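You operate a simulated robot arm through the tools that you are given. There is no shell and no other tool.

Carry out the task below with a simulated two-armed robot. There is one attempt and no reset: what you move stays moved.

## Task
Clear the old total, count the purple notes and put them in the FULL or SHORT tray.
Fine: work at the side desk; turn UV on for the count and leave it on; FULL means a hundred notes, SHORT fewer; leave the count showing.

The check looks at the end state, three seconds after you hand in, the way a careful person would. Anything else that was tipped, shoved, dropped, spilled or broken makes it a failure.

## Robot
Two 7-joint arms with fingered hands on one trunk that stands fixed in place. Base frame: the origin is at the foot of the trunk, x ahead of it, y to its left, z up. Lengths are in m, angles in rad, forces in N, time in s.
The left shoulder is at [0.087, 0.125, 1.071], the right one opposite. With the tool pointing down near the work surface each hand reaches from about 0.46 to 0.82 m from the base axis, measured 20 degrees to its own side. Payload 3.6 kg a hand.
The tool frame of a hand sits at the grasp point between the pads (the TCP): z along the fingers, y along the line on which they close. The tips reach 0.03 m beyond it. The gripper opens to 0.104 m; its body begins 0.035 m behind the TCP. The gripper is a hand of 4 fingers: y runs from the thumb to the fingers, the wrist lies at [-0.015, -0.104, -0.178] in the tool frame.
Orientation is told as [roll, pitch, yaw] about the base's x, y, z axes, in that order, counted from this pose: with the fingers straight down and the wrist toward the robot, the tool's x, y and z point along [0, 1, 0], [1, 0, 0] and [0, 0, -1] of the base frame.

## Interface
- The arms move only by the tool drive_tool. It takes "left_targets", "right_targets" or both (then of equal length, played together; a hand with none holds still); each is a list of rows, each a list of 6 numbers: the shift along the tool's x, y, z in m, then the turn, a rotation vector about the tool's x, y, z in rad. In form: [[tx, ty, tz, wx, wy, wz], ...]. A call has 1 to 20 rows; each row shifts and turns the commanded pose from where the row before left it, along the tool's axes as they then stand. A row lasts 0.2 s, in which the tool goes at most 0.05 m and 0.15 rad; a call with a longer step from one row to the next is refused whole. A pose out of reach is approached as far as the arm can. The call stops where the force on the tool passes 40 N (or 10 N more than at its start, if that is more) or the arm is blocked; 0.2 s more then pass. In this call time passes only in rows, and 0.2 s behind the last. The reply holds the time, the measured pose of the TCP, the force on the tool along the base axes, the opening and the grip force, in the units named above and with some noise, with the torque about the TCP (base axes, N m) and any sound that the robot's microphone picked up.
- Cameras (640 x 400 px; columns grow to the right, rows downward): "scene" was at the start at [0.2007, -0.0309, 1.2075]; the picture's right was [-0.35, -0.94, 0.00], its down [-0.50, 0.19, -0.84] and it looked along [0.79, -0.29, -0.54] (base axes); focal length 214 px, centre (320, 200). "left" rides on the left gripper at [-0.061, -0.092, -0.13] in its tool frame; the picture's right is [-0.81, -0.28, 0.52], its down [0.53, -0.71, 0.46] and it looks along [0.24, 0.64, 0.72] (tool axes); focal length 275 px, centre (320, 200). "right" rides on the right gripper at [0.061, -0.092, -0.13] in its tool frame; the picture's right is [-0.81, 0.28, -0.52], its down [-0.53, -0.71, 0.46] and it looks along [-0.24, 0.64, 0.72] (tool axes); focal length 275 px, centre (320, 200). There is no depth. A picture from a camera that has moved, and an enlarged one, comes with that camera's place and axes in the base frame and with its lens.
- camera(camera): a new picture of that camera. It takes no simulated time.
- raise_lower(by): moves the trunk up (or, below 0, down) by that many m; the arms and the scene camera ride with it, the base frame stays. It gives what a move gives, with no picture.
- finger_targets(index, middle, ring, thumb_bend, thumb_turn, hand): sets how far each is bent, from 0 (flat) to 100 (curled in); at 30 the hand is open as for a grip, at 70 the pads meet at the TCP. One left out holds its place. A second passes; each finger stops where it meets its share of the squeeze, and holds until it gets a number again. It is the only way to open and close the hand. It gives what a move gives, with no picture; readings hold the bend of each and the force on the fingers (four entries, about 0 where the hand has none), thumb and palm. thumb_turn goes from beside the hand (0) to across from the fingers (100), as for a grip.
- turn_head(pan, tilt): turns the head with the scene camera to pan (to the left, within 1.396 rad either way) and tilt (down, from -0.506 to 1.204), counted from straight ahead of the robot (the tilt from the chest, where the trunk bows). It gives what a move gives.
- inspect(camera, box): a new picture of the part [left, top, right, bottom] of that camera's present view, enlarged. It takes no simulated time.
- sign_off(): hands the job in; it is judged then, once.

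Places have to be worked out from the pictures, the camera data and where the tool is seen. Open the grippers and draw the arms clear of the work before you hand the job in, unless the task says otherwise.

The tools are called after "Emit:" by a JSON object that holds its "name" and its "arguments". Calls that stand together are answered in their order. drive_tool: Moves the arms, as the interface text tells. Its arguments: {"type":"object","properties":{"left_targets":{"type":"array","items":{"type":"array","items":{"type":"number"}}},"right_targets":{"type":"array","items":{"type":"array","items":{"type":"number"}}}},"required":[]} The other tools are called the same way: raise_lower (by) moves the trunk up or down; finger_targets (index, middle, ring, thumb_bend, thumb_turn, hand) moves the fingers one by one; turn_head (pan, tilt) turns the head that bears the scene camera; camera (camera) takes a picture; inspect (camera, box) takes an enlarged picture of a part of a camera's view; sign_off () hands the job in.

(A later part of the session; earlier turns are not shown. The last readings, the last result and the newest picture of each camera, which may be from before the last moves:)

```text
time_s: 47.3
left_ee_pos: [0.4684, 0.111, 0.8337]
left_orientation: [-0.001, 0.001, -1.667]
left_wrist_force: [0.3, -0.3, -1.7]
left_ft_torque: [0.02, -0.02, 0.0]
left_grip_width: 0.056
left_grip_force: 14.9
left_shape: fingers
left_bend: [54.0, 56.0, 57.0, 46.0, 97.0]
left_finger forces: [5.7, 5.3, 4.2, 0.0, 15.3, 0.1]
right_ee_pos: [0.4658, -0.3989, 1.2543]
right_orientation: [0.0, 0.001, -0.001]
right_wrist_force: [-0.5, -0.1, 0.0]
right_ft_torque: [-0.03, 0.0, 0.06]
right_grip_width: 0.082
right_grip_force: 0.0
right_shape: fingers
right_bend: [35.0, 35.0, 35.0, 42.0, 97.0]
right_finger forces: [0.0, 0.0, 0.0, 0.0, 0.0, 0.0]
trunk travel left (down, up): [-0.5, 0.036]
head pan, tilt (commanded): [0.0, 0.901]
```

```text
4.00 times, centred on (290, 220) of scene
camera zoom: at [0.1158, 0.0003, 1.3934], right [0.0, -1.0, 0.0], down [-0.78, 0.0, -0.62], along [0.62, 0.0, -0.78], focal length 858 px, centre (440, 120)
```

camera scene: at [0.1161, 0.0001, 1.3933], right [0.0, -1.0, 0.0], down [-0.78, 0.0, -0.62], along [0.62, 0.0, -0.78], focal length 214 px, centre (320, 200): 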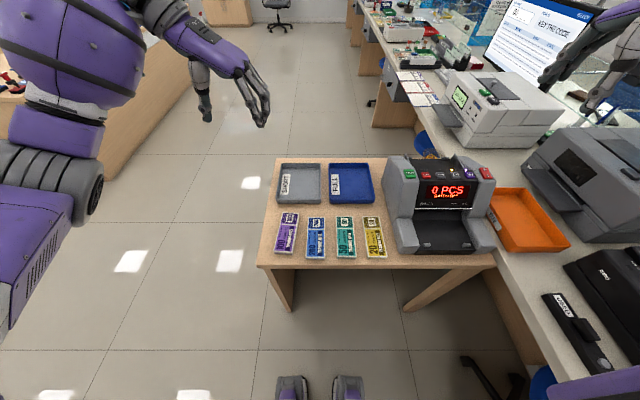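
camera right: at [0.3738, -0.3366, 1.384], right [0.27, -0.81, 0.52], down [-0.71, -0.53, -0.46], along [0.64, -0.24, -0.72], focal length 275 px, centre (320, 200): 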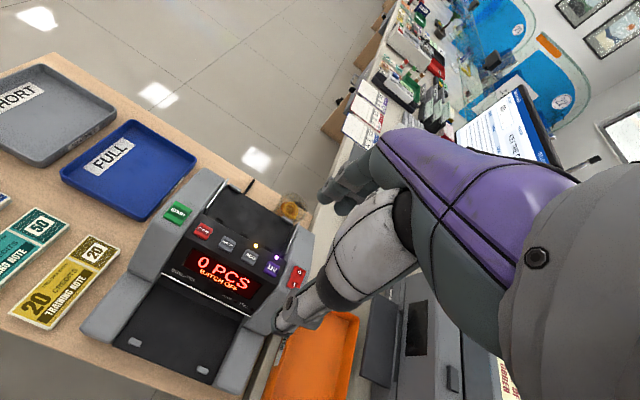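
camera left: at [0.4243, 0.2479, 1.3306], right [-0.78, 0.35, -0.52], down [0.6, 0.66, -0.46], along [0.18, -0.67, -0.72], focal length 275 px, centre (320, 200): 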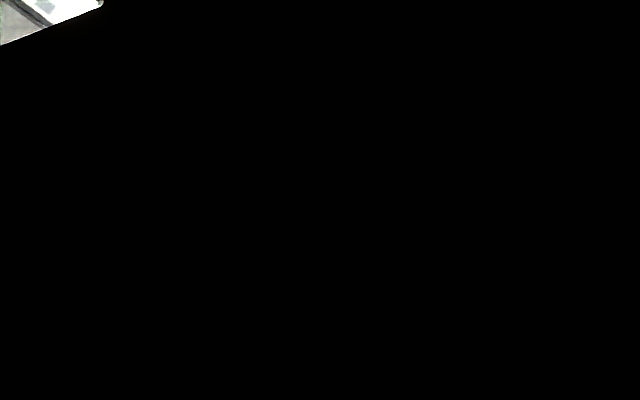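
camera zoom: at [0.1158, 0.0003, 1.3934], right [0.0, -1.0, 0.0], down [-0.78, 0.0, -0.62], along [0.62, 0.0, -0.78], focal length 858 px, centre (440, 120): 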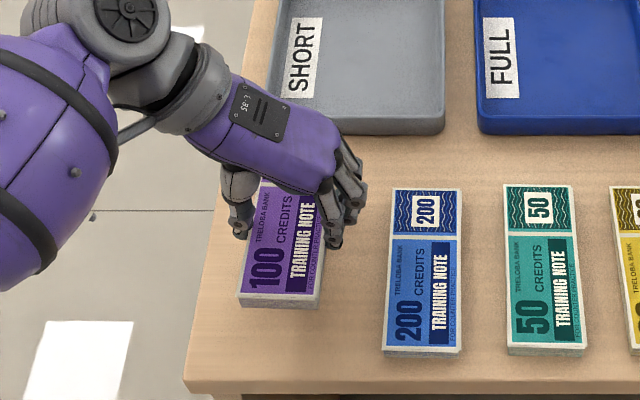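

The stack came up cleanly (about 1.7 N weight). I raise it to z≈1.0 and turn the hand back to yaw 0 so the stack's long side lies along y.

Emit:
{"name": "drive_tool", "arguments": {"left_targets": [[0, 0, -0.03, 0, 0, 0], [0, 0, -0.04, 0, 0, 0], [0, 0, -0.04, 0, 0, 0], [0, 0, -0.04, 0, 0, 0], [0, 0, -0.02, 0, 0, -0.1], [0, 0, 0, 0, 0, -0.14], [0, 0, 0, 0, 0, -0.14], [0, 0, 0, 0, 0, -0.14], [0, 0, 0, 0, 0, -0.14], [0, 0, 0, 0, 0, -0.14], [0, 0, 0, 0, 0, -0.14], [0, 0, 0, 0, 0, -0.14], [0, 0, 0, 0, 0, -0.14], [0, 0, 0, 0, 0, -0.14], [0, 0, 0, 0, 0, -0.14], [0, 0, 0, 0, 0, -0.14], [0, 0, 0, 0, 0, -0.027]]}}

Emit:
{"name": "camera", "arguments": {"camera": "scene"}}

Emit:
{"name": "camera", "arguments": {"camera": "left"}}

```text
time_s: 50.9
left_ee_pos: [0.4693, 0.111, 1.0041]
left_orientation: [0.0, 0.0, 0.003]
left_wrist_force: [0.0, 0.6, -1.1]
left_ft_torque: [0.03, -0.04, 0.01]
left_grip_width: 0.0559
left_grip_force: 15.2
left_shape: fingers
left_bend: [54.0, 56.0, 57.0, 46.0, 97.0]
left_finger forces: [5.8, 5.1, 4.3, 0.1, 15.3, 0.0]
right_ee_pos: [0.4661, -0.3969, 1.2535]
right_orientation: [-0.001, -0.001, 0.002]
right_wrist_force: [0.4, -0.2, 0.6]
right_ft_torque: [0.01, 0.03, -0.02]
right_grip_width: 0.082
right_grip_force: 0.0
right_shape: fingers
right_bend: [35.0, 35.0, 35.0, 42.0, 97.0]
right_finger forces: [0.0, 0.1, 0.0, 0.1, 0.1, 0.0]
trunk travel left (down, up): [-0.5, 0.036]
head pan, tilt (commanded): [0.0, 0.901]
```

```text
taken
camera scene: at [0.1159, 0.0004, 1.3933], right [0.0, -1.0, 0.0], down [-0.78, 0.0, -0.62], along [0.62, 0.0, -0.78], focal length 214 px, centre (320, 200)
```

scene: 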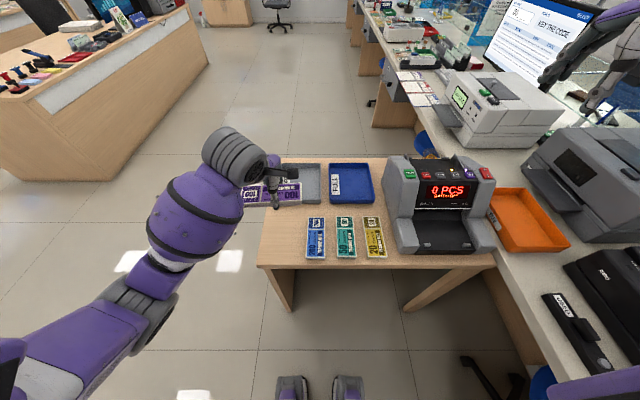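

```text
taken
camera left: at [0.3769, 0.0487, 1.1345], right [-0.27, -0.81, -0.52], down [-0.71, 0.53, -0.46], along [0.64, 0.24, -0.72], focal length 275 px, centre (320, 200)
```

left: 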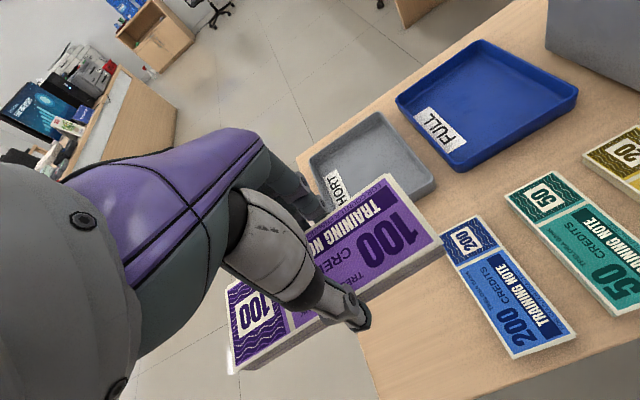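

The stack is now along y in the left hand. Rather than the tight tray, I see room on the desk where the purple stack lay: long side along y, centred near (0.53, 0.13), clear of the blue stack. I zoom to check the stack in hand and the free space.

Emit:
{"name": "inspect", "arguments": {"camera": "scene", "box": [220, 150, 360, 280]}}

Emit:
{"name": "inspect", "arguments": {"camera": "left", "box": [210, 160, 640, 400]}}

```text
3.08 times, centred on (290, 215) of scene
camera zoom: at [0.1159, 0.0004, 1.3933], right [0.0, -1.0, 0.0], down [-0.78, 0.0, -0.62], along [0.62, 0.0, -0.78], focal length 660 px, centre (412, 154)
```

zoom: 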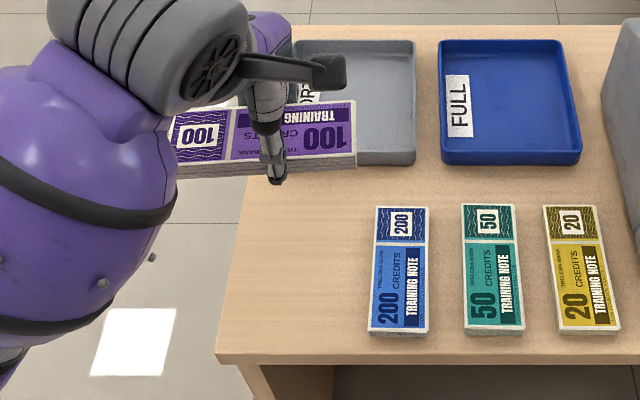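

```text
1.49 times, centred on (425, 280) of left
camera zoom: at [0.3769, 0.0487, 1.1345], right [-0.27, -0.81, -0.52], down [-0.71, 0.53, -0.46], along [0.64, 0.24, -0.72], focal length 410 px, centre (164, 81)
```

zoom: 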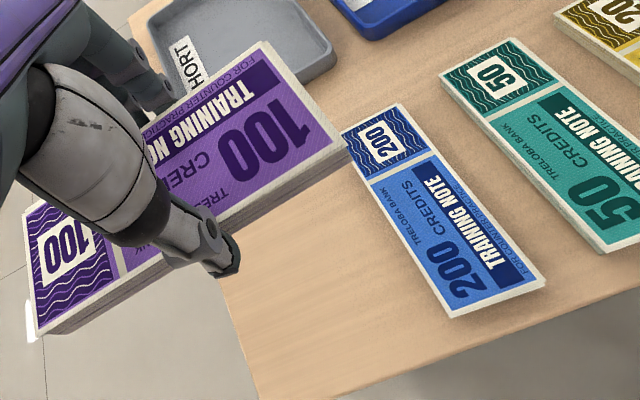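

The stack's centre is at TCP + (−0.003, +0.009), turned about +4°. I correct the yaw by −0.075, move so the stack centre is at (0.53, 0.132), and lower toward the desk.

Emit:
{"name": "drive_tool", "arguments": {"left_targets": [[0.006, 0.032, 0, 0, 0, 0.075], [0.004, 0.032, 0.01, 0, 0, 0], [0, 0, 0.04, 0, 0, 0], [0, 0, 0.04, 0, 0, 0], [0, 0, 0.04, 0, 0, 0], [0, 0, 0.035, 0, 0, 0], [0, 0, 0.03, 0, 0, 0]]}}

Emit:
{"name": "inspect", "arguments": {"camera": "scene", "box": [220, 150, 360, 280]}}

Emit:
{"name": "camera", "arguments": {"camera": "left"}}

```text
time_s: 52.5
left_ee_pos: [0.5344, 0.1185, 0.8096]
left_orientation: [0.0, 0.001, -0.075]
left_wrist_force: [-0.6, 0.9, -0.6]
left_ft_torque: [-0.03, -0.02, 0.01]
left_grip_width: 0.0558
left_grip_force: 14.7
left_shape: fingers
left_bend: [54.0, 56.0, 57.0, 46.0, 97.0]
left_finger forces: [5.7, 5.1, 4.1, 0.0, 15.0, 0.0]
right_ee_pos: [0.4656, -0.3979, 1.2536]
right_orientation: [0.0, 0.0, 0.002]
right_wrist_force: [-1.0, -0.2, -0.1]
right_ft_torque: [0.06, -0.01, 0.0]
right_grip_width: 0.082
right_grip_force: 0.1
right_shape: fingers
right_bend: [35.0, 35.0, 35.0, 42.0, 97.0]
right_finger forces: [0.0, 0.0, 0.1, 0.0, 0.0, 0.0]
trunk travel left (down, up): [-0.5, 0.036]
head pan, tilt (commanded): [0.0, 0.901]
```

```text
3.08 times, centred on (290, 215) of scene
camera zoom: at [0.1161, 0.0003, 1.3933], right [0.0, -1.0, 0.0], down [-0.78, 0.0, -0.62], along [0.62, 0.0, -0.78], focal length 660 px, centre (412, 154)
```

zoom: 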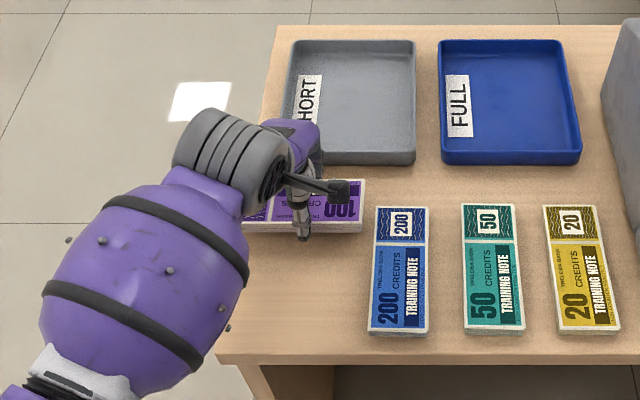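

```text
taken
camera left: at [0.4382, 0.0634, 0.939], right [-0.33, -0.79, -0.52], down [-0.67, 0.58, -0.46], along [0.66, 0.19, -0.72], focal length 275 px, centre (320, 200)
```

left: 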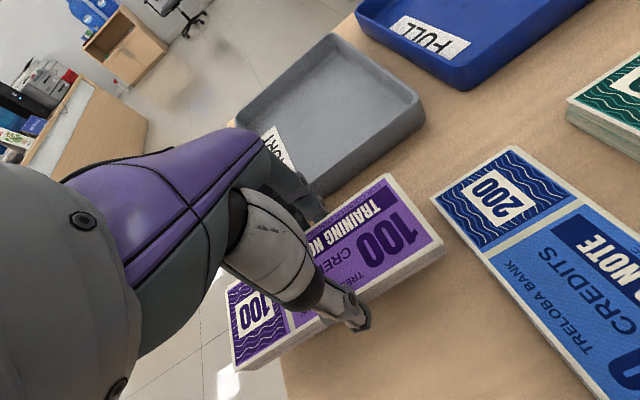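

The stack is about 4 cm... more precisely 2.3 cm above the desk, its right end 1 cm from the blue stack. I nudge 6 mm left and lower gently until it touches.

Emit:
{"name": "drive_tool", "arguments": {"left_targets": [[0.006, 0, 0.008, 0, 0, 0], [0, 0, 0.008, 0, 0, 0], [0, 0, 0.003, 0, 0, 0], [0, 0, 0.002, 0, 0, 0]]}}

Emit:
{"name": "inspect", "arguments": {"camera": "scene", "box": [220, 150, 360, 280]}}

```text
time_s: 53.5
left_ee_pos: [0.5343, 0.1237, 0.7883]
left_orientation: [0.0, 0.001, -0.074]
left_wrist_force: [-0.2, 0.6, -0.5]
left_ft_torque: [0.01, 0.02, 0.0]
left_grip_width: 0.0557
left_grip_force: 14.8
left_shape: fingers
left_bend: [54.0, 56.0, 57.0, 46.0, 97.0]
left_finger forces: [5.7, 5.1, 4.1, 0.0, 15.0, 0.0]
right_ee_pos: [0.4649, -0.3983, 1.2526]
right_orientation: [0.0, 0.0, 0.0]
right_wrist_force: [-0.6, 0.1, 0.2]
right_ft_torque: [-0.03, -0.02, 0.01]
right_grip_width: 0.0819
right_grip_force: 0.1
right_shape: fingers
right_bend: [35.0, 35.0, 35.0, 42.0, 97.0]
right_finger forces: [0.0, 0.0, 0.0, 0.0, 0.0, 0.0]
trunk travel left (down, up): [-0.5, 0.036]
head pan, tilt (commanded): [0.0, 0.901]
```

```text
3.08 times, centred on (290, 215) of scene
camera zoom: at [0.116, 0.0003, 1.3933], right [0.0, -1.0, 0.0], down [-0.78, 0.0, -0.62], along [0.62, 0.0, -0.78], focal length 660 px, centre (412, 154)
```

zoom: 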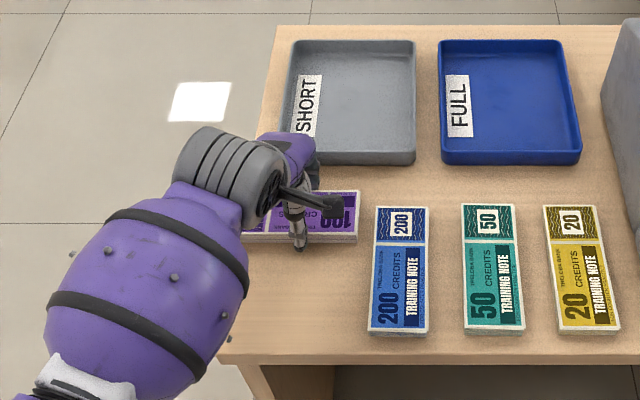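

Almost touching. I go down by millimetres until contact shows in the force.

Emit:
{"name": "drive_tool", "arguments": {"left_targets": [[0, 0, 0.001, 0, 0, 0], [0, 0, 0.001, 0, 0, 0]]}}

```text
time_s: 54.1
left_ee_pos: [0.5341, 0.1253, 0.7855]
left_orientation: [0.0, 0.0, -0.075]
left_wrist_force: [0.4, 0.0, -1.0]
left_ft_torque: [0.0, -0.02, 0.02]
left_grip_width: 0.0558
left_grip_force: 15.3
left_shape: fingers
left_bend: [54.0, 56.0, 57.0, 46.0, 97.0]
left_finger forces: [5.6, 5.2, 4.3, 0.0, 15.1, 0.0]
right_ee_pos: [0.4653, -0.3978, 1.2524]
right_orientation: [-0.001, 0.0, 0.0]
right_wrist_force: [-0.4, -0.6, -0.5]
right_ft_torque: [0.0, -0.01, -0.04]
right_grip_width: 0.082
right_grip_force: 0.1
right_shape: fingers
right_bend: [35.0, 35.0, 35.0, 42.0, 97.0]
right_finger forces: [0.0, 0.0, 0.0, 0.0, 0.0, 0.1]
trunk travel left (down, up): [-0.5, 0.036]
head pan, tilt (commanded): [0.0, 0.901]
```

The weight still hangs on the hand, so I go down another couple of millimetres.

Emit:
{"name": "drive_tool", "arguments": {"left_targets": [[0, 0, 0.001, 0, 0, 0], [0, 0, 0.001, 0, 0, 0]]}}

```text
time_s: 54.7
left_ee_pos: [0.5348, 0.1241, 0.7848]
left_orientation: [0.0, -0.003, -0.077]
left_wrist_force: [-0.3, -0.3, 4.9]
left_ft_torque: [0.04, -0.17, -0.01]
left_grip_width: 0.0559
left_grip_force: 17.3
left_shape: fingers
left_bend: [54.0, 56.0, 57.0, 46.0, 97.0]
left_finger forces: [5.5, 9.6, 4.1, 0.0, 15.8, 0.0]
right_ee_pos: [0.4643, -0.3979, 1.2539]
right_orientation: [-0.001, -0.002, 0.0]
right_wrist_force: [-0.1, 0.1, 0.3]
right_ft_torque: [-0.02, -0.02, -0.01]
right_grip_width: 0.0823
right_grip_force: 0.1
right_shape: fingers
right_bend: [35.0, 35.0, 35.0, 42.0, 97.0]
right_finger forces: [0.0, 0.1, 0.1, 0.1, 0.0, 0.1]
trunk travel left (down, up): [-0.5, 0.036]
head pan, tilt (commanded): [0.0, 0.901]
```

Contact at the desk. I release by opening a little and look.

Emit:
{"name": "finger_targets", "arguments": {"hand": "left", "index": 40, "middle": 40, "ring": 40, "thumb_bend": 36}}

Emit:
{"name": "drive_tool", "arguments": {"left_targets": [[0, 0, -0.003, 0, 0, 0], [0, 0, -0.01, 0, 0, 0], [0, 0, -0.03, 0, 0, 0], [0, 0, -0.04, 0, 0, 0], [0, 0, -0.04, 0, 0, 0], [0, 0, -0.04, 0, 0, 0], [0, 0, -0.04, 0, 0, 0]]}}

Emit:
{"name": "inspect", "arguments": {"camera": "scene", "box": [220, 150, 360, 280]}}

```text
time_s: 55.7
left_ee_pos: [0.5332, 0.1228, 0.7844]
left_orientation: [-0.001, 0.001, -0.076]
left_wrist_force: [0.2, -0.8, 0.8]
left_ft_torque: [0.02, -0.06, -0.01]
left_grip_width: 0.0828
left_grip_force: 0.9
left_shape: fingers
left_bend: [40.0, 41.0, 40.0, 36.0, 96.0]
left_finger forces: [0.0, 1.2, 0.0, 0.0, 0.0, 0.0]
right_ee_pos: [0.4659, -0.3978, 1.253]
right_orientation: [0.001, -0.001, 0.001]
right_wrist_force: [-0.2, -0.5, -0.2]
right_ft_torque: [0.03, -0.01, 0.0]
right_grip_width: 0.0819
right_grip_force: 0.1
right_shape: fingers
right_bend: [35.0, 35.0, 35.0, 42.0, 97.0]
right_finger forces: [0.0, 0.0, 0.0, 0.1, 0.0, 0.1]
trunk travel left (down, up): [-0.5, 0.036]
head pan, tilt (commanded): [0.0, 0.901]
```

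```text
time_s: 57.3
left_ee_pos: [0.5328, 0.1243, 0.988]
left_orientation: [-0.001, 0.001, -0.074]
left_wrist_force: [0.8, -0.6, 1.0]
left_ft_torque: [-0.02, 0.01, 0.0]
left_grip_width: 0.0824
left_grip_force: 0.1
left_shape: fingers
left_bend: [40.0, 40.0, 40.0, 36.0, 96.0]
left_finger forces: [0.0, 0.0, 0.0, 0.0, 0.0, 0.1]
right_ee_pos: [0.4652, -0.3983, 1.253]
right_orientation: [0.0, 0.001, 0.001]
right_wrist_force: [0.2, -0.9, 0.6]
right_ft_torque: [0.0, 0.01, 0.01]
right_grip_width: 0.082
right_grip_force: 0.1
right_shape: fingers
right_bend: [35.0, 35.0, 35.0, 42.0, 97.0]
right_finger forces: [0.0, 0.0, 0.0, 0.0, 0.0, 0.0]
trunk travel left (down, up): [-0.5, 0.036]
head pan, tilt (commanded): [0.0, 0.901]
```

```text
3.08 times, centred on (290, 215) of scene
camera zoom: at [0.1158, 0.0002, 1.3934], right [0.0, -1.0, 0.0], down [-0.78, 0.0, -0.62], along [0.62, 0.0, -0.78], focal length 660 px, centre (412, 154)
```

zoom: 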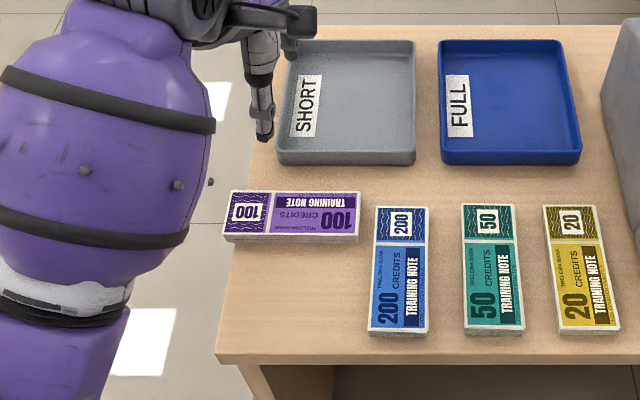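

The stack lies at centre (0.526, 0.134), long side along y, clear of everything. I withdraw the left arm up and to the left.

Emit:
{"name": "drive_tool", "arguments": {"left_targets": [[0.0, 0, -0.04, 0, 0, 0], [0.03, -0.01, -0.03, 0, 0, 0], [0.04, -0.01, -0.02, 0, 0, 0], [0.04, -0.01, -0.02, 0, 0, 0], [0.04, -0.01, -0.02, 0, 0, 0], [0.04, -0.01, -0.02, 0, 0, 0], [0.04, -0.01, -0.02, 0, 0, 0], [0.04, -0.01, -0.02, 0, 0, 0], [0.04, -0.01, -0.02, 0, 0, 0]]}}

Emit:
{"name": "finger_targets", "arguments": {"hand": "right", "index": 39, "middle": 39, "ring": 39, "thumb_bend": 37, "thumb_turn": 98}}

Emit:
{"name": "drive_tool", "arguments": {"right_targets": [[0.0475, 0.0055, 0, 0, 0, 0], [0.0475, 0.0055, 0, 0, 0, 0], [0.0475, 0.0055, 0, 0, 0, 0], [0.0475, 0.0055, 0, 0, 0, 0], [0.0475, 0.0055, 0, 0, 0, 0], [0.0475, 0.0055, 0, 0, 0, 0], [0.0475, 0.0055, 0, 0, 0, 0], [0.0475, 0.0055, 0, 0, 0, 0], [0.0475, 0.0055, 0, 0, 0, 0], [0.0475, 0.0055, 0, 0, 0, 0], [0.0475, 0.0055, 0, 0, 0, 0]]}}

Emit:
{"name": "camera", "arguments": {"camera": "scene"}}

Emit:
{"name": "camera", "arguments": {"camera": "right"}}

```text
time_s: 59.3
left_ee_pos: [0.4748, 0.4407, 1.1974]
left_orientation: [-0.002, 0.0, -0.074]
left_wrist_force: [0.4, 0.2, -0.4]
left_ft_torque: [-0.01, 0.04, 0.01]
left_grip_width: 0.0829
left_grip_force: 0.1
left_shape: fingers
left_bend: [40.0, 40.0, 40.0, 36.0, 96.0]
left_finger forces: [0.0, 0.0, 0.0, 0.1, 0.0, 0.0]
right_ee_pos: [0.4646, -0.3973, 1.2533]
right_orientation: [0.0, 0.001, 0.001]
right_wrist_force: [-0.2, -0.2, 0.1]
right_ft_torque: [-0.02, 0.01, -0.01]
right_grip_width: 0.0821
right_grip_force: 0.1
right_shape: fingers
right_bend: [35.0, 35.0, 35.0, 42.0, 97.0]
right_finger forces: [0.0, 0.1, 0.0, 0.1, 0.0, 0.0]
trunk travel left (down, up): [-0.5, 0.036]
head pan, tilt (commanded): [0.0, 0.901]
```

```text
time_s: 60.3
left_ee_pos: [0.475, 0.4397, 1.1967]
left_orientation: [0.001, 0.0, -0.075]
left_wrist_force: [0.6, 0.2, -0.1]
left_ft_torque: [-0.03, -0.04, -0.01]
left_grip_width: 0.0825
left_grip_force: 0.1
left_shape: fingers
left_bend: [40.0, 40.0, 40.0, 36.0, 96.0]
left_finger forces: [0.0, 0.1, 0.0, 0.0, 0.0, 0.0]
right_ee_pos: [0.4647, -0.397, 1.253]
right_orientation: [0.001, -0.002, -0.001]
right_wrist_force: [-0.2, -0.3, -0.2]
right_ft_torque: [0.0, -0.02, 0.01]
right_grip_width: 0.0833
right_grip_force: 0.0
right_shape: fingers
right_bend: [39.0, 39.0, 39.0, 37.0, 97.0]
right_finger forces: [0.0, 0.0, 0.1, 0.1, 0.0, 0.0]
trunk travel left (down, up): [-0.5, 0.036]
head pan, tilt (commanded): [0.0, 0.901]
```

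```text
time_s: 62.7
left_ee_pos: [0.4759, 0.4416, 1.1984]
left_orientation: [0.0, -0.001, -0.075]
left_wrist_force: [0.2, 0.9, 0.4]
left_ft_torque: [-0.03, 0.01, 0.04]
left_grip_width: 0.083
left_grip_force: 0.0
left_shape: fingers
left_bend: [40.0, 40.0, 40.0, 36.0, 96.0]
left_finger forces: [0.0, 0.0, 0.0, 0.0, 0.0, 0.0]
right_ee_pos: [0.5045, -0.0639, 1.2538]
right_orientation: [0.0, -0.001, 0.0]
right_wrist_force: [0.5, -0.6, -0.7]
right_ft_torque: [0.02, 0.0, -0.02]
right_grip_width: 0.083
right_grip_force: 0.1
right_shape: fingers
right_bend: [39.0, 39.0, 39.0, 37.0, 96.0]
right_finger forces: [0.1, 0.0, 0.1, 0.0, 0.0, 0.1]
right hand out of reach, approached as far as the arm can: row 8, 9, 10, 11
trunk travel left (down, up): [-0.5, 0.036]
head pan, tilt (commanded): [0.0, 0.901]
```

```text
taken
camera scene: at [0.1158, 0.0003, 1.3934], right [0.0, -1.0, 0.0], down [-0.78, 0.0, -0.62], along [0.62, 0.0, -0.78], focal length 214 px, centre (320, 200)
```

scene: 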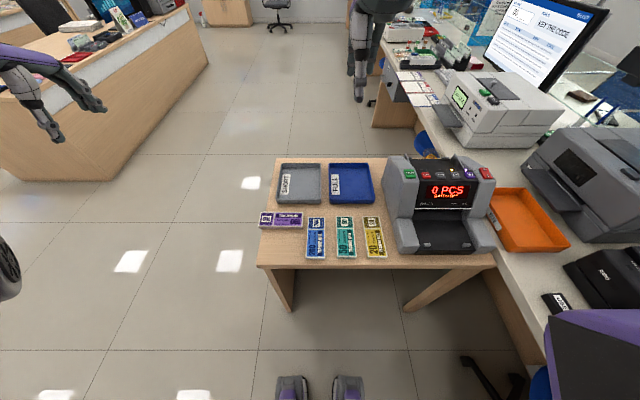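

```text
taken
camera right: at [0.4124, -0.0027, 1.3834], right [0.27, -0.81, 0.52], down [-0.71, -0.53, -0.46], along [0.64, -0.24, -0.72], focal length 275 px, centre (320, 200)
```

right: 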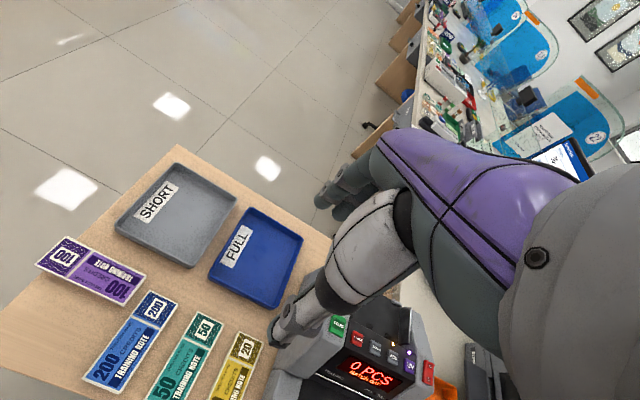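

The right arm stopped at y≈−0.06 at this height. Lower and further out may work better, so I go down to z≈0.95 and try moving left again.

Emit:
{"name": "drive_tool", "arguments": {"right_targets": [[0, 0.005, 0.045, 0, 0, 0], [0, 0.005, 0.045, 0, 0, 0], [0, 0.005, 0.045, 0, 0, 0], [0, 0.005, 0.045, 0, 0, 0], [0, 0.005, 0.045, 0, 0, 0], [0, 0, 0.045, 0, 0, 0], [0.03, 0, 0, 0, 0, 0], [0.03, 0, 0, 0, 0, 0], [0.03, 0, 0, 0, 0, 0], [0.03, 0, 0, 0, 0, 0]]}}

```text
time_s: 64.9
left_ee_pos: [0.4759, 0.4405, 1.1967]
left_orientation: [-0.002, 0.001, -0.075]
left_wrist_force: [0.2, -0.5, 0.6]
left_ft_torque: [0.03, 0.0, -0.02]
left_grip_width: 0.0829
left_grip_force: 0.0
left_shape: fingers
left_bend: [40.0, 40.0, 40.0, 36.0, 96.0]
left_finger forces: [0.0, 0.1, 0.0, 0.0, 0.0, 0.0]
right_ee_pos: [0.4926, -0.0674, 1.0255]
right_orientation: [0.001, -0.002, 0.0]
right_wrist_force: [-0.2, 0.1, -0.1]
right_ft_torque: [-0.02, 0.0, -0.01]
right_grip_width: 0.0833
right_grip_force: 0.0
right_shape: fingers
right_bend: [39.0, 39.0, 39.0, 37.0, 96.0]
right_finger forces: [0.0, 0.1, 0.1, 0.0, 0.1, 0.0]
right hand out of reach, approached as far as the arm can: row 5, 6, 7, 8, 9, 10
trunk travel left (down, up): [-0.5, 0.036]
head pan, tilt (commanded): [0.0, 0.901]
```

The right hand seems limited to about y≤−0.06 here. I'll test whether a lower trunk widens its cross-body reach: raise the hand, lower the trunk by 0.2 m, and try again.

Emit:
{"name": "drive_tool", "arguments": {"right_targets": [[0, 0, -0.045, 0, 0, 0], [0, 0, -0.045, 0, 0, 0], [0, 0, -0.045, 0, 0, 0], [0, 0, -0.045, 0, 0, 0]]}}

Emit:
{"name": "raise_lower", "arguments": {"by": -0.2}}

Emit:
{"name": "drive_tool", "arguments": {"right_targets": [[0.03, 0, 0, 0, 0, 0], [0.03, 0, 0, 0, 0, 0], [0.03, 0, 0, 0, 0, 0], [0.03, 0, 0, 0, 0, 0], [0.03, 0, 0, 0, 0, 0], [0.03, 0, 0, 0, 0, 0]]}}

```text
time_s: 65.9
left_ee_pos: [0.4752, 0.4392, 1.1967]
left_orientation: [-0.001, 0.0, -0.075]
left_wrist_force: [0.1, -0.1, 1.0]
left_ft_torque: [-0.02, 0.0, -0.01]
left_grip_width: 0.0831
left_grip_force: 0.0
left_shape: fingers
left_bend: [40.0, 40.0, 40.0, 36.0, 96.0]
left_finger forces: [0.0, 0.0, 0.0, 0.0, 0.1, 0.0]
right_ee_pos: [0.4926, -0.0673, 1.2055]
right_orientation: [0.0, 0.0, 0.0]
right_wrist_force: [-0.2, 0.1, 0.2]
right_ft_torque: [0.01, -0.02, -0.02]
right_grip_width: 0.0832
right_grip_force: 0.1
right_shape: fingers
right_bend: [39.0, 39.0, 39.0, 37.0, 96.0]
right_finger forces: [0.0, 0.0, 0.1, 0.0, 0.0, 0.0]
trunk travel left (down, up): [-0.5, 0.036]
head pan, tilt (commanded): [0.0, 0.901]
```

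```text
time_s: 68.0
left_ee_pos: [0.4763, 0.4397, 0.9972]
left_orientation: [0.0, -0.001, -0.074]
left_wrist_force: [-0.1, 0.3, -0.3]
left_ft_torque: [0.0, 0.01, 0.03]
left_grip_width: 0.0827
left_grip_force: 0.0
left_shape: fingers
left_bend: [40.0, 40.0, 40.0, 36.0, 96.0]
left_finger forces: [0.0, 0.0, 0.0, 0.1, 0.0, 0.1]
right_ee_pos: [0.4935, -0.0677, 1.006]
right_orientation: [0.001, -0.002, 0.0]
right_wrist_force: [-0.2, -0.3, 0.3]
right_ft_torque: [-0.01, 0.0, -0.03]
right_grip_width: 0.0828
right_grip_force: 0.0
right_shape: fingers
right_bend: [39.0, 39.0, 39.0, 37.0, 96.0]
right_finger forces: [0.0, 0.1, 0.0, 0.0, 0.0, 0.1]
trunk travel left (down, up): [-0.3, 0.236]
head pan, tilt (commanded): [0.0, 0.901]
```

```text
time_s: 69.5
left_ee_pos: [0.4763, 0.4385, 0.9974]
left_orientation: [0.0, -0.001, -0.077]
left_wrist_force: [0.5, 0.3, 0.0]
left_ft_torque: [0.03, -0.01, 0.0]
left_grip_width: 0.0829
left_grip_force: 0.0
left_shape: fingers
left_bend: [40.0, 40.0, 40.0, 36.0, 96.0]
left_finger forces: [0.1, 0.0, 0.0, 0.1, 0.0, 0.1]
right_ee_pos: [0.4964, -0.0397, 1.0083]
right_orientation: [0.0, 0.0, 0.001]
right_wrist_force: [-0.3, 0.6, 0.4]
right_ft_torque: [0.01, 0.0, 0.01]
right_grip_width: 0.083
right_grip_force: 0.0
right_shape: fingers
right_bend: [39.0, 39.0, 39.0, 37.0, 96.0]
right_finger forces: [0.0, 0.0, 0.0, 0.0, 0.0, 0.0]
right hand out of reach, approached as far as the arm can: row 2, 3, 4, 5, 6
trunk travel left (down, up): [-0.3, 0.236]
head pan, tilt (commanded): [0.0, 0.901]
```

The limit moved only a little (y≈−0.04). I test whether a smaller x lets the hand cross further.

Emit:
{"name": "drive_tool", "arguments": {"right_targets": [[0, -0.03, 0, 0, 0, 0], [0, -0.03, 0, 0, 0, 0], [0.03, 0, 0, 0, 0, 0], [0.03, 0, 0, 0, 0, 0], [0.03, 0, 0, 0, 0, 0], [0.03, 0, 0, 0, 0, 0]]}}

```text
time_s: 70.8
left_ee_pos: [0.4778, 0.4392, 0.9972]
left_orientation: [0.0, 0.0, -0.075]
left_wrist_force: [-0.1, -0.2, 0.9]
left_ft_torque: [0.01, -0.02, 0.04]
left_grip_width: 0.0832
left_grip_force: 0.0
left_shape: fingers
left_bend: [40.0, 40.0, 40.0, 36.0, 96.0]
left_finger forces: [0.0, 0.0, 0.0, 0.0, 0.0, 0.0]
right_ee_pos: [0.4416, -0.0357, 1.0112]
right_orientation: [0.0, 0.0, 0.0]
right_wrist_force: [-0.2, 0.4, 0.2]
right_ft_torque: [-0.03, 0.0, -0.01]
right_grip_width: 0.0831
right_grip_force: 0.0
right_shape: fingers
right_bend: [39.0, 39.0, 39.0, 37.0, 96.0]
right_finger forces: [0.0, 0.1, 0.0, 0.1, 0.0, 0.0]
right hand out of reach, approached as far as the arm can: row 3, 4, 5, 6
trunk travel left (down, up): [-0.3, 0.236]
head pan, tilt (commanded): [0.0, 0.901]
```

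Similar limit at smaller x. I test further out, near the trays' distance, staying at this height.

Emit:
{"name": "drive_tool", "arguments": {"right_targets": [[-0.02, 0.04, 0, 0, 0, 0], [-0.02, 0.045, 0, 0, 0, 0], [0, 0.045, 0, 0, 0, 0], [0, 0.045, 0, 0, 0, 0], [0, 0.04, 0, 0, 0, 0], [0.03, 0, 0, 0, 0, 0], [0.03, 0, 0, 0, 0, 0], [0.03, 0, 0, 0, 0, 0], [0.03, 0, 0, 0, 0, 0], [0.03, 0, 0, 0, 0, 0], [0.03, 0, 0, 0, 0, 0]]}}

```text
time_s: 73.2
left_ee_pos: [0.4768, 0.4401, 0.9965]
left_orientation: [0.001, 0.001, -0.075]
left_wrist_force: [0.3, 0.4, 0.3]
left_ft_torque: [0.02, 0.05, 0.0]
left_grip_width: 0.0829
left_grip_force: 0.0
left_shape: fingers
left_bend: [40.0, 40.0, 40.0, 36.0, 96.0]
left_finger forces: [0.1, 0.1, 0.0, 0.0, 0.0, 0.0]
right_ee_pos: [0.6179, -0.0882, 1.0112]
right_orientation: [0.0, -0.001, 0.0]
right_wrist_force: [-0.5, -0.2, -0.3]
right_ft_torque: [-0.02, 0.0, 0.01]
right_grip_width: 0.0834
right_grip_force: 0.0
right_shape: fingers
right_bend: [39.0, 39.0, 39.0, 37.0, 96.0]
right_finger forces: [0.0, 0.1, 0.0, 0.1, 0.0, 0.0]
right hand out of reach, approached as far as the arm can: row 4, 5, 6, 7, 8, 9, 10, 11
trunk travel left (down, up): [-0.3, 0.236]
head pan, tilt (commanded): [0.0, 0.901]
```

The right wrist cannot cross the midline much, so I'll hand the stack over in the air: both hands at yaw 0, tilted 0.2 rad toward each other, each gripping one half. First I park the right hand back right and shape the left hand (index held out, middle/ring/thumb to grip).

Emit:
{"name": "drive_tool", "arguments": {"right_targets": [[-0.04, -0.02, -0.01, 0, 0, 0], [-0.04, -0.02, -0.01, 0, 0, 0], [-0.04, -0.02, -0.01, 0, 0, 0], [-0.03, -0.02, -0.01, 0, 0, 0]]}}

Emit:
{"name": "finger_targets", "arguments": {"hand": "left", "index": 12, "middle": 40, "ring": 40, "thumb_bend": 36, "thumb_turn": 98}}

Emit:
{"name": "drive_tool", "arguments": {"left_targets": [[-0.0395, 0.0101, 0, 0, 0, 0], [-0.0395, 0.0101, 0, 0, 0, 0], [-0.0395, 0.0101, 0, 0, 0, 0], [-0.0395, 0.0101, 0, 0, 0, 0], [-0.0395, 0.0101, 0, 0, 0, 0], [-0.0395, 0.0101, 0, 0, 0, 0], [-0.0395, 0.0101, 0, 0, 0, 0], [0, 0, 0, 0, 0, -0.053], [0, 0, 0, 0, -0.1, 0], [0, 0, 0, 0, -0.1, 0]]}}

Emit:
{"name": "camera", "arguments": {"camera": "scene"}}

Emit:
{"name": "camera", "arguments": {"camera": "left"}}

```text
time_s: 74.2
left_ee_pos: [0.4774, 0.44, 0.9978]
left_orientation: [0.0, -0.001, -0.075]
left_wrist_force: [-0.4, 0.4, -0.9]
left_ft_torque: [0.02, -0.03, 0.03]
left_grip_width: 0.083
left_grip_force: 0.1
left_shape: fingers
left_bend: [40.0, 40.0, 40.0, 36.0, 96.0]
left_finger forces: [0.1, 0.1, 0.0, 0.0, 0.1, 0.0]
right_ee_pos: [0.5377, -0.2392, 1.0507]
right_orientation: [0.001, 0.0, 0.0]
right_wrist_force: [-0.4, -0.5, -0.3]
right_ft_torque: [0.05, -0.02, 0.01]
right_grip_width: 0.0832
right_grip_force: 0.0
right_shape: fingers
right_bend: [39.0, 39.0, 39.0, 37.0, 96.0]
right_finger forces: [0.0, 0.0, 0.0, 0.0, 0.1, 0.1]
trunk travel left (down, up): [-0.3, 0.236]
head pan, tilt (commanded): [0.0, 0.901]
```

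```text
time_s: 75.2
left_ee_pos: [0.4765, 0.4391, 0.996]
left_orientation: [-0.001, 0.0, -0.075]
left_wrist_force: [-0.3, 0.3, -0.1]
left_ft_torque: [0.0, 0.0, -0.02]
left_grip_width: 0.1212
left_grip_force: 0.0
left_shape: fingers
left_bend: [12.0, 40.0, 40.0, 36.0, 96.0]
left_finger forces: [0.1, 0.0, 0.1, 0.0, 0.0, 0.0]
right_ee_pos: [0.5379, -0.2391, 1.051]
right_orientation: [-0.001, 0.001, 0.0]
right_wrist_force: [0.0, -0.9, 0.0]
right_ft_torque: [0.0, 0.03, -0.01]
right_grip_width: 0.0834
right_grip_force: 0.1
right_shape: fingers
right_bend: [39.0, 39.0, 39.0, 37.0, 96.0]
right_finger forces: [0.1, 0.0, 0.0, 0.1, 0.0, 0.0]
trunk travel left (down, up): [-0.3, 0.236]
head pan, tilt (commanded): [0.0, 0.901]
```

```text
time_s: 77.5
left_ee_pos: [0.526, 0.1577, 0.9966]
left_orientation: [-0.199, 0.002, -0.025]
left_wrist_force: [0.7, 0.1, -0.4]
left_ft_torque: [0.04, 0.0, 0.03]
left_grip_width: 0.1215
left_grip_force: 0.0
left_shape: fingers
left_bend: [12.0, 40.0, 40.0, 36.0, 96.0]
left_finger forces: [0.0, 0.1, 0.0, 0.0, 0.0, 0.1]
right_ee_pos: [0.5391, -0.2387, 1.0512]
right_orientation: [0.001, 0.0, -0.001]
right_wrist_force: [-0.3, -0.3, 0.4]
right_ft_torque: [0.03, -0.02, 0.01]
right_grip_width: 0.0832
right_grip_force: 0.1
right_shape: fingers
right_bend: [39.0, 39.0, 39.0, 37.0, 96.0]
right_finger forces: [0.0, 0.0, 0.0, 0.1, 0.0, 0.0]
trunk travel left (down, up): [-0.3, 0.236]
head pan, tilt (commanded): [0.0, 0.901]
```

```text
taken
camera scene: at [0.1924, 0.0005, 1.1797], right [0.0, -1.0, 0.0], down [-0.78, 0.0, -0.62], along [0.62, 0.0, -0.78], focal length 214 px, centre (320, 200)
```

scene: 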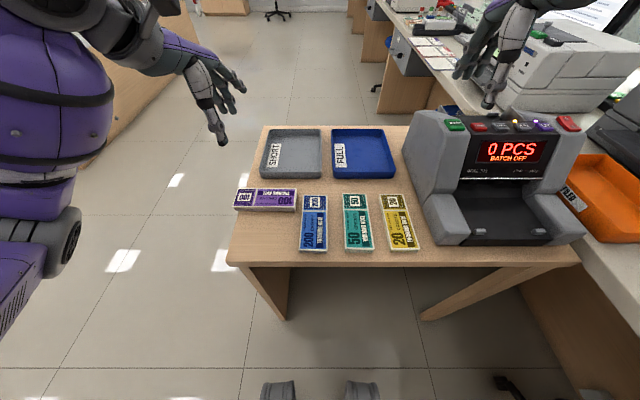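

```text
taken
camera left: at [0.4339, 0.1258, 1.137], right [-0.29, -0.89, -0.34], down [-0.7, 0.45, -0.55], along [0.65, 0.08, -0.76], focal length 275 px, centre (320, 200)
```

left: 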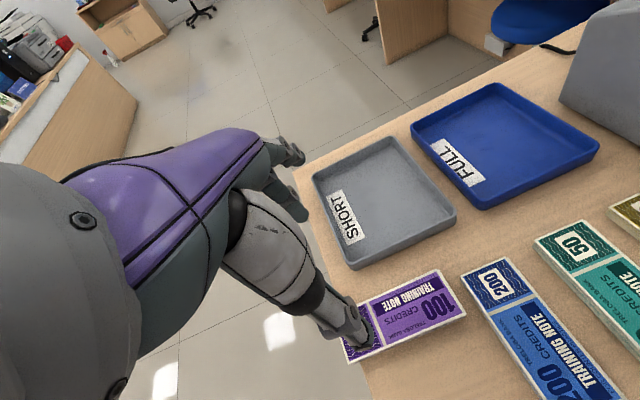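

The left hand is above the stack with the tilt set. I zoom the head camera to re-measure the stack's corners from this lower viewpoint.

Emit:
{"name": "inspect", "arguments": {"camera": "scene", "box": [200, 90, 340, 220]}}

```text
3.08 times, centred on (270, 155) of scene
camera zoom: at [0.1924, 0.0005, 1.1797], right [0.0, -1.0, 0.0], down [-0.78, 0.0, -0.62], along [0.62, 0.0, -0.78], focal length 660 px, centre (474, 338)
```

zoom: 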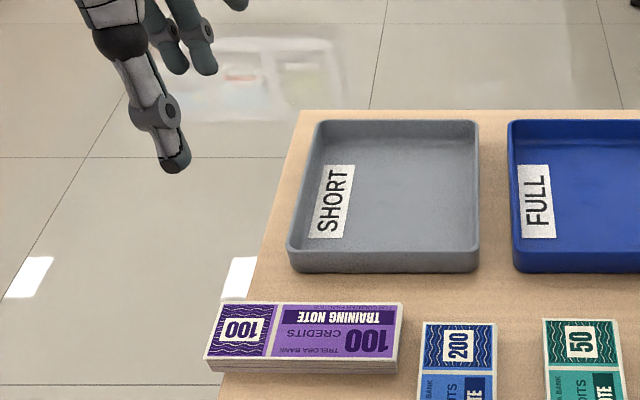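

The stack re-measures at centre (0.525, 0.135), so the aim is right. I descend straight down with the tilted hand to z≈0.807.

Emit:
{"name": "drive_tool", "arguments": {"left_targets": [[0.01, -0.001, 0.0392, 0, 0, 0], [0.008, 0, 0.0392, 0, 0, 0], [0.008, 0, 0.0392, 0, 0, 0], [0.008, 0, 0.0392, 0, 0, 0], [0.006, 0, 0.0294, 0, 0, 0]]}}

Emit:
{"name": "inspect", "arguments": {"camera": "scene", "box": [200, 110, 340, 230]}}

Emit:
{"name": "inspect", "arguments": {"camera": "left", "box": [220, 120, 480, 360]}}

```text
time_s: 78.7
left_ee_pos: [0.5258, 0.1596, 0.8064]
left_orientation: [-0.2, -0.001, -0.021]
left_wrist_force: [0.2, 1.2, -0.4]
left_ft_torque: [-0.05, -0.01, -0.02]
left_grip_width: 0.1213
left_grip_force: 0.0
left_shape: fingers
left_bend: [12.0, 40.0, 40.0, 36.0, 96.0]
left_finger forces: [0.0, 0.0, 0.1, 0.1, 0.1, 0.1]
right_ee_pos: [0.538, -0.2385, 1.0512]
right_orientation: [0.0, 0.001, 0.0]
right_wrist_force: [-0.7, -0.6, 0.3]
right_ft_torque: [0.0, 0.02, 0.03]
right_grip_width: 0.0832
right_grip_force: 0.0
right_shape: fingers
right_bend: [39.0, 39.0, 39.0, 37.0, 96.0]
right_finger forces: [0.0, 0.0, 0.0, 0.1, 0.0, 0.0]
trunk travel left (down, up): [-0.3, 0.236]
head pan, tilt (commanded): [0.0, 0.901]
```

```text
3.33 times, centred on (270, 170) of scene
camera zoom: at [0.1925, 0.0004, 1.1797], right [0.0, -1.0, 0.0], down [-0.78, 0.0, -0.62], along [0.62, 0.0, -0.78], focal length 715 px, centre (487, 300)
```

zoom: 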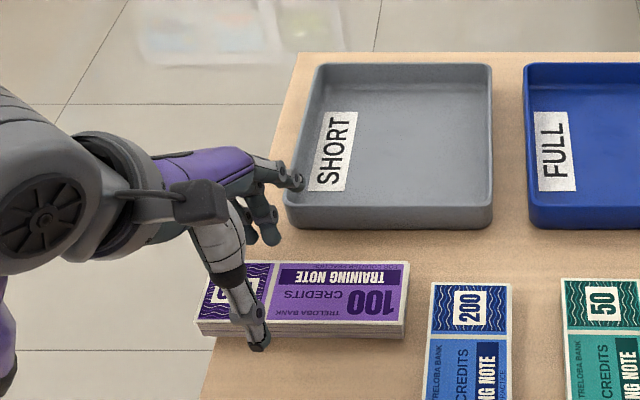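

```text
1.67 times, centred on (350, 240) of left
camera zoom: at [0.4334, 0.1277, 0.9462], right [-0.29, -0.89, -0.35], down [-0.7, 0.45, -0.55], along [0.65, 0.08, -0.76], focal length 459 px, centre (270, 133)
```

zoom: 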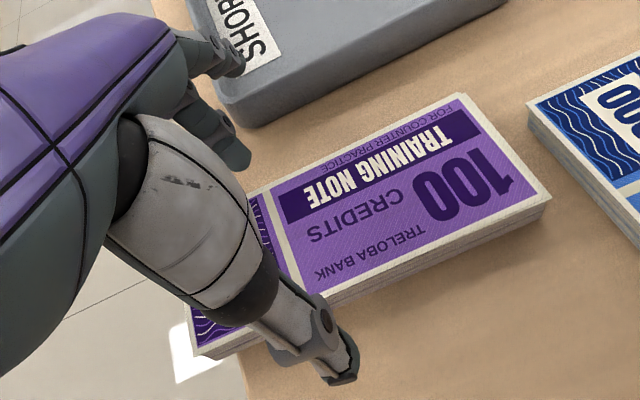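

The extended index would come close to the SHORT tray's rim, so I bend it to 30 (clear of both tray and stack), then continue down carefully.

Emit:
{"name": "finger_targets", "arguments": {"hand": "left", "index": 31}}

Emit:
{"name": "drive_tool", "arguments": {"left_targets": [[0.0016, 0, 0.0078, 0, 0, 0], [0.0008, 0, 0.0039, 0, 0, 0], [0.0004, 0, 0.002, 0, 0, 0], [0.0002, 0, 0.001, 0, 0, 0]]}}

Emit:
{"name": "inspect", "arguments": {"camera": "scene", "box": [220, 130, 320, 220]}}

Emit:
{"name": "inspect", "arguments": {"camera": "left", "box": [220, 120, 480, 360]}}

```text
time_s: 79.7
left_ee_pos: [0.5259, 0.1599, 0.8069]
left_orientation: [-0.202, 0.002, -0.021]
left_wrist_force: [-0.3, 1.1, 0.6]
left_ft_torque: [0.01, 0.03, -0.02]
left_grip_width: 0.0947
left_grip_force: 0.1
left_shape: fingers
left_bend: [31.0, 40.0, 40.0, 36.0, 96.0]
left_finger forces: [0.1, 0.0, 0.0, 0.0, 0.1, 0.1]
right_ee_pos: [0.5377, -0.2387, 1.0509]
right_orientation: [0.0, 0.0, 0.001]
right_wrist_force: [0.5, 0.7, 0.0]
right_ft_torque: [0.01, 0.0, 0.03]
right_grip_width: 0.0829
right_grip_force: 0.1
right_shape: fingers
right_bend: [39.0, 39.0, 39.0, 37.0, 96.0]
right_finger forces: [0.0, 0.0, 0.0, 0.0, 0.1, 0.0]
trunk travel left (down, up): [-0.3, 0.236]
head pan, tilt (commanded): [0.0, 0.901]
```

```text
time_s: 80.7
left_ee_pos: [0.5255, 0.1609, 0.791]
left_orientation: [-0.2, 0.0, -0.02]
left_wrist_force: [0.0, -0.5, 0.4]
left_ft_torque: [0.04, 0.0, 0.0]
left_grip_width: 0.0947
left_grip_force: 0.1
left_shape: fingers
left_bend: [31.0, 40.0, 40.0, 36.0, 96.0]
left_finger forces: [0.1, 0.0, 0.0, 0.1, 0.0, 0.0]
right_ee_pos: [0.5388, -0.2385, 1.0503]
right_orientation: [-0.001, 0.001, 0.0]
right_wrist_force: [-0.5, 0.2, 0.4]
right_ft_torque: [0.03, 0.01, -0.05]
right_grip_width: 0.0831
right_grip_force: 0.0
right_shape: fingers
right_bend: [39.0, 39.0, 39.0, 37.0, 96.0]
right_finger forces: [0.1, 0.1, 0.0, 0.0, 0.0, 0.0]
trunk travel left (down, up): [-0.3, 0.236]
head pan, tilt (commanded): [0.0, 0.901]
```

```text
4.44 times, centred on (270, 175) of scene
camera zoom: at [0.1925, 0.0003, 1.1797], right [0.0, -1.0, 0.0], down [-0.78, 0.0, -0.62], along [0.62, 0.0, -0.78], focal length 953 px, centre (542, 311)
```

zoom: 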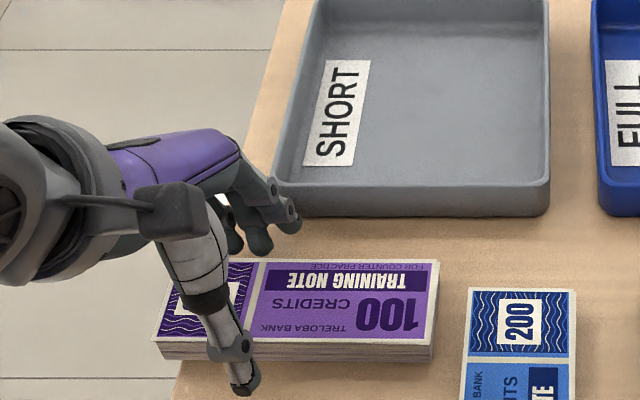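

```text
1.67 times, centred on (350, 240) of left
camera zoom: at [0.4333, 0.1278, 0.932], right [-0.29, -0.89, -0.35], down [-0.7, 0.45, -0.55], along [0.65, 0.08, -0.76], focal length 459 px, centre (270, 133)
```

zoom: 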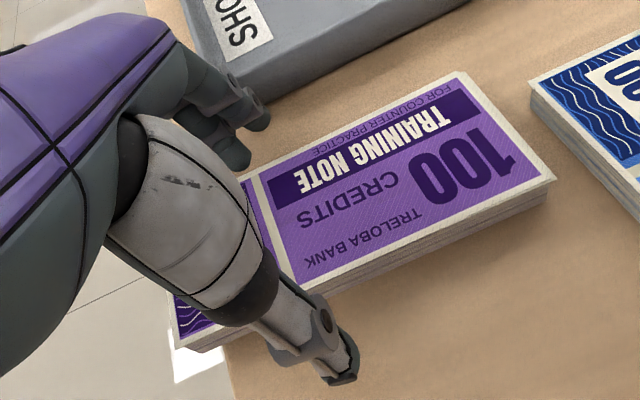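

Placement is good with no contact. I step down by millimetres until a light touch, then grip.

Emit:
{"name": "drive_tool", "arguments": {"left_targets": [[0.0002, 0, 0.001, 0, 0, 0], [0.0002, 0, 0.001, 0, 0, 0]]}}

```text
time_s: 81.2
left_ee_pos: [0.5257, 0.1603, 0.789]
left_orientation: [-0.202, 0.001, -0.022]
left_wrist_force: [-0.9, 0.2, 0.1]
left_ft_torque: [0.04, -0.01, -0.03]
left_grip_width: 0.0946
left_grip_force: 0.1
left_shape: fingers
left_bend: [31.0, 40.0, 40.0, 36.0, 96.0]
left_finger forces: [0.0, 0.1, 0.0, 0.1, 0.0, 0.0]
right_ee_pos: [0.538, -0.2378, 1.0511]
right_orientation: [0.002, -0.001, 0.001]
right_wrist_force: [-0.4, -0.2, -0.6]
right_ft_torque: [0.02, 0.05, -0.01]
right_grip_width: 0.0832
right_grip_force: 0.1
right_shape: fingers
right_bend: [39.0, 39.0, 39.0, 37.0, 96.0]
right_finger forces: [0.1, 0.0, 0.1, 0.0, 0.0, 0.1]
trunk travel left (down, up): [-0.3, 0.236]
head pan, tilt (commanded): [0.0, 0.901]
```

Still no touch at 0.789, which is low enough. I close middle, ring and thumb onto the stack.

Emit:
{"name": "finger_targets", "arguments": {"hand": "left", "index": 31, "middle": 53, "ring": 53, "thumb_bend": 50}}

Emit:
{"name": "inspect", "arguments": {"camera": "scene", "box": [220, 130, 320, 220]}}

```text
time_s: 82.2
left_ee_pos: [0.5262, 0.1603, 0.7907]
left_orientation: [-0.2, 0.001, -0.022]
left_wrist_force: [0.2, -0.2, 0.0]
left_ft_torque: [-0.02, -0.04, -0.02]
left_grip_width: 0.0818
left_grip_force: 2.9
left_shape: fingers
left_bend: [31.0, 51.0, 51.0, 47.0, 97.0]
left_finger forces: [0.1, 1.8, 1.1, 0.0, 3.0, 0.0]
right_ee_pos: [0.5378, -0.2384, 1.0519]
right_orientation: [0.0, 0.0, 0.0]
right_wrist_force: [0.9, -0.1, -0.3]
right_ft_torque: [0.01, 0.01, 0.02]
right_grip_width: 0.0834
right_grip_force: 0.1
right_shape: fingers
right_bend: [39.0, 39.0, 39.0, 37.0, 96.0]
right_finger forces: [0.0, 0.1, 0.0, 0.0, 0.0, 0.1]
trunk travel left (down, up): [-0.3, 0.236]
head pan, tilt (commanded): [0.0, 0.901]
```

```text
4.44 times, centred on (270, 175) of scene
camera zoom: at [0.1925, 0.0003, 1.1797], right [0.0, -1.0, 0.0], down [-0.78, 0.0, -0.62], along [0.62, 0.0, -0.78], focal length 953 px, centre (542, 311)
```

zoom: 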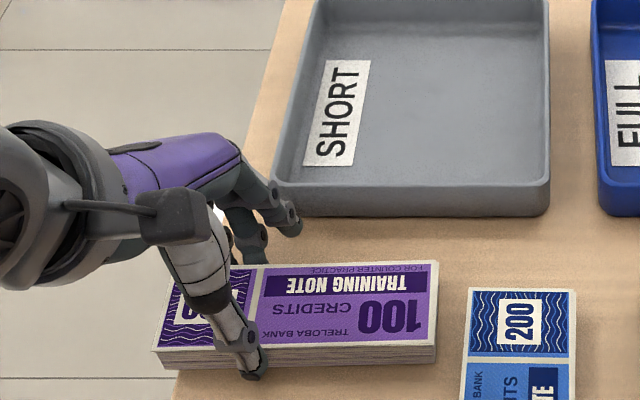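

Middle, ring and thumb have contact. I squeeze firmer and lift a few centimetres to check it holds level.

Emit:
{"name": "finger_targets", "arguments": {"hand": "left", "middle": 68, "ring": 68, "thumb_bend": 62}}

Emit:
{"name": "drive_tool", "arguments": {"left_targets": [[-0.0008, 0, -0.0039, 0, 0, 0], [-0.0016, 0, -0.0078, 0, 0, 0], [-0.003, 0, -0.0147, 0, 0, 0], [-0.006, 0, -0.0294, 0, 0, 0]]}}

Emit:
{"name": "inspect", "arguments": {"camera": "scene", "box": [220, 110, 340, 220]}}

```text
time_s: 83.2
left_ee_pos: [0.5266, 0.1598, 0.7899]
left_orientation: [-0.202, 0.0, -0.022]
left_wrist_force: [0.3, -0.1, 0.7]
left_ft_torque: [-0.02, -0.11, -0.03]
left_grip_width: 0.0858
left_grip_force: 15.5
left_shape: fingers
left_bend: [31.0, 59.0, 60.0, 47.0, 96.0]
left_finger forces: [0.0, 9.1, 6.4, 0.1, 15.4, 0.1]
right_ee_pos: [0.5383, -0.2388, 1.0512]
right_orientation: [0.0, 0.001, 0.0]
right_wrist_force: [0.3, 0.0, 0.8]
right_ft_torque: [0.03, 0.0, -0.01]
right_grip_width: 0.0834
right_grip_force: 0.1
right_shape: fingers
right_bend: [39.0, 39.0, 39.0, 37.0, 96.0]
right_finger forces: [0.0, 0.1, 0.1, 0.1, 0.1, 0.0]
trunk travel left (down, up): [-0.3, 0.236]
head pan, tilt (commanded): [0.0, 0.901]
```

```text
time_s: 84.2
left_ee_pos: [0.5255, 0.1605, 0.8463]
left_orientation: [-0.199, 0.0, -0.021]
left_wrist_force: [-0.8, -0.7, -1.4]
left_ft_torque: [0.05, -0.02, 0.02]
left_grip_width: 0.0858
left_grip_force: 15.1
left_shape: fingers
left_bend: [31.0, 59.0, 60.0, 47.0, 95.0]
left_finger forces: [0.0, 8.6, 6.7, 0.0, 15.2, 0.1]
right_ee_pos: [0.5386, -0.2381, 1.0511]
right_orientation: [-0.001, 0.0, 0.0]
right_wrist_force: [0.3, -0.1, -1.3]
right_ft_torque: [0.01, 0.01, 0.02]
right_grip_width: 0.0829
right_grip_force: 0.1
right_shape: fingers
right_bend: [39.0, 39.0, 39.0, 37.0, 96.0]
right_finger forces: [0.1, 0.0, 0.0, 0.0, 0.0, 0.0]
trunk travel left (down, up): [-0.3, 0.236]
head pan, tilt (commanded): [0.0, 0.901]
```

```text
3.64 times, centred on (280, 165) of scene
camera zoom: at [0.1925, 0.0002, 1.1797], right [0.0, -1.0, 0.0], down [-0.78, 0.0, -0.62], along [0.62, 0.0, -0.78], focal length 780 px, centre (466, 327)
```

zoom: 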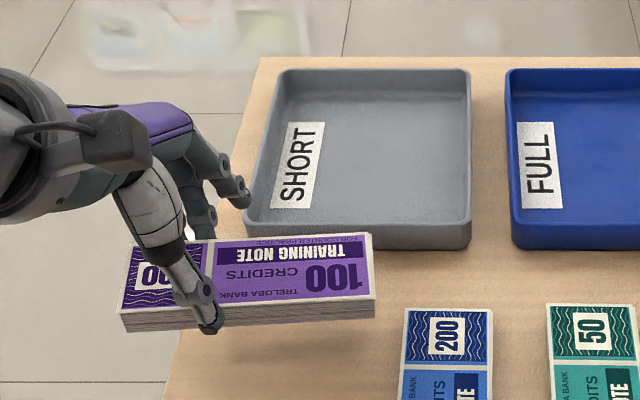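

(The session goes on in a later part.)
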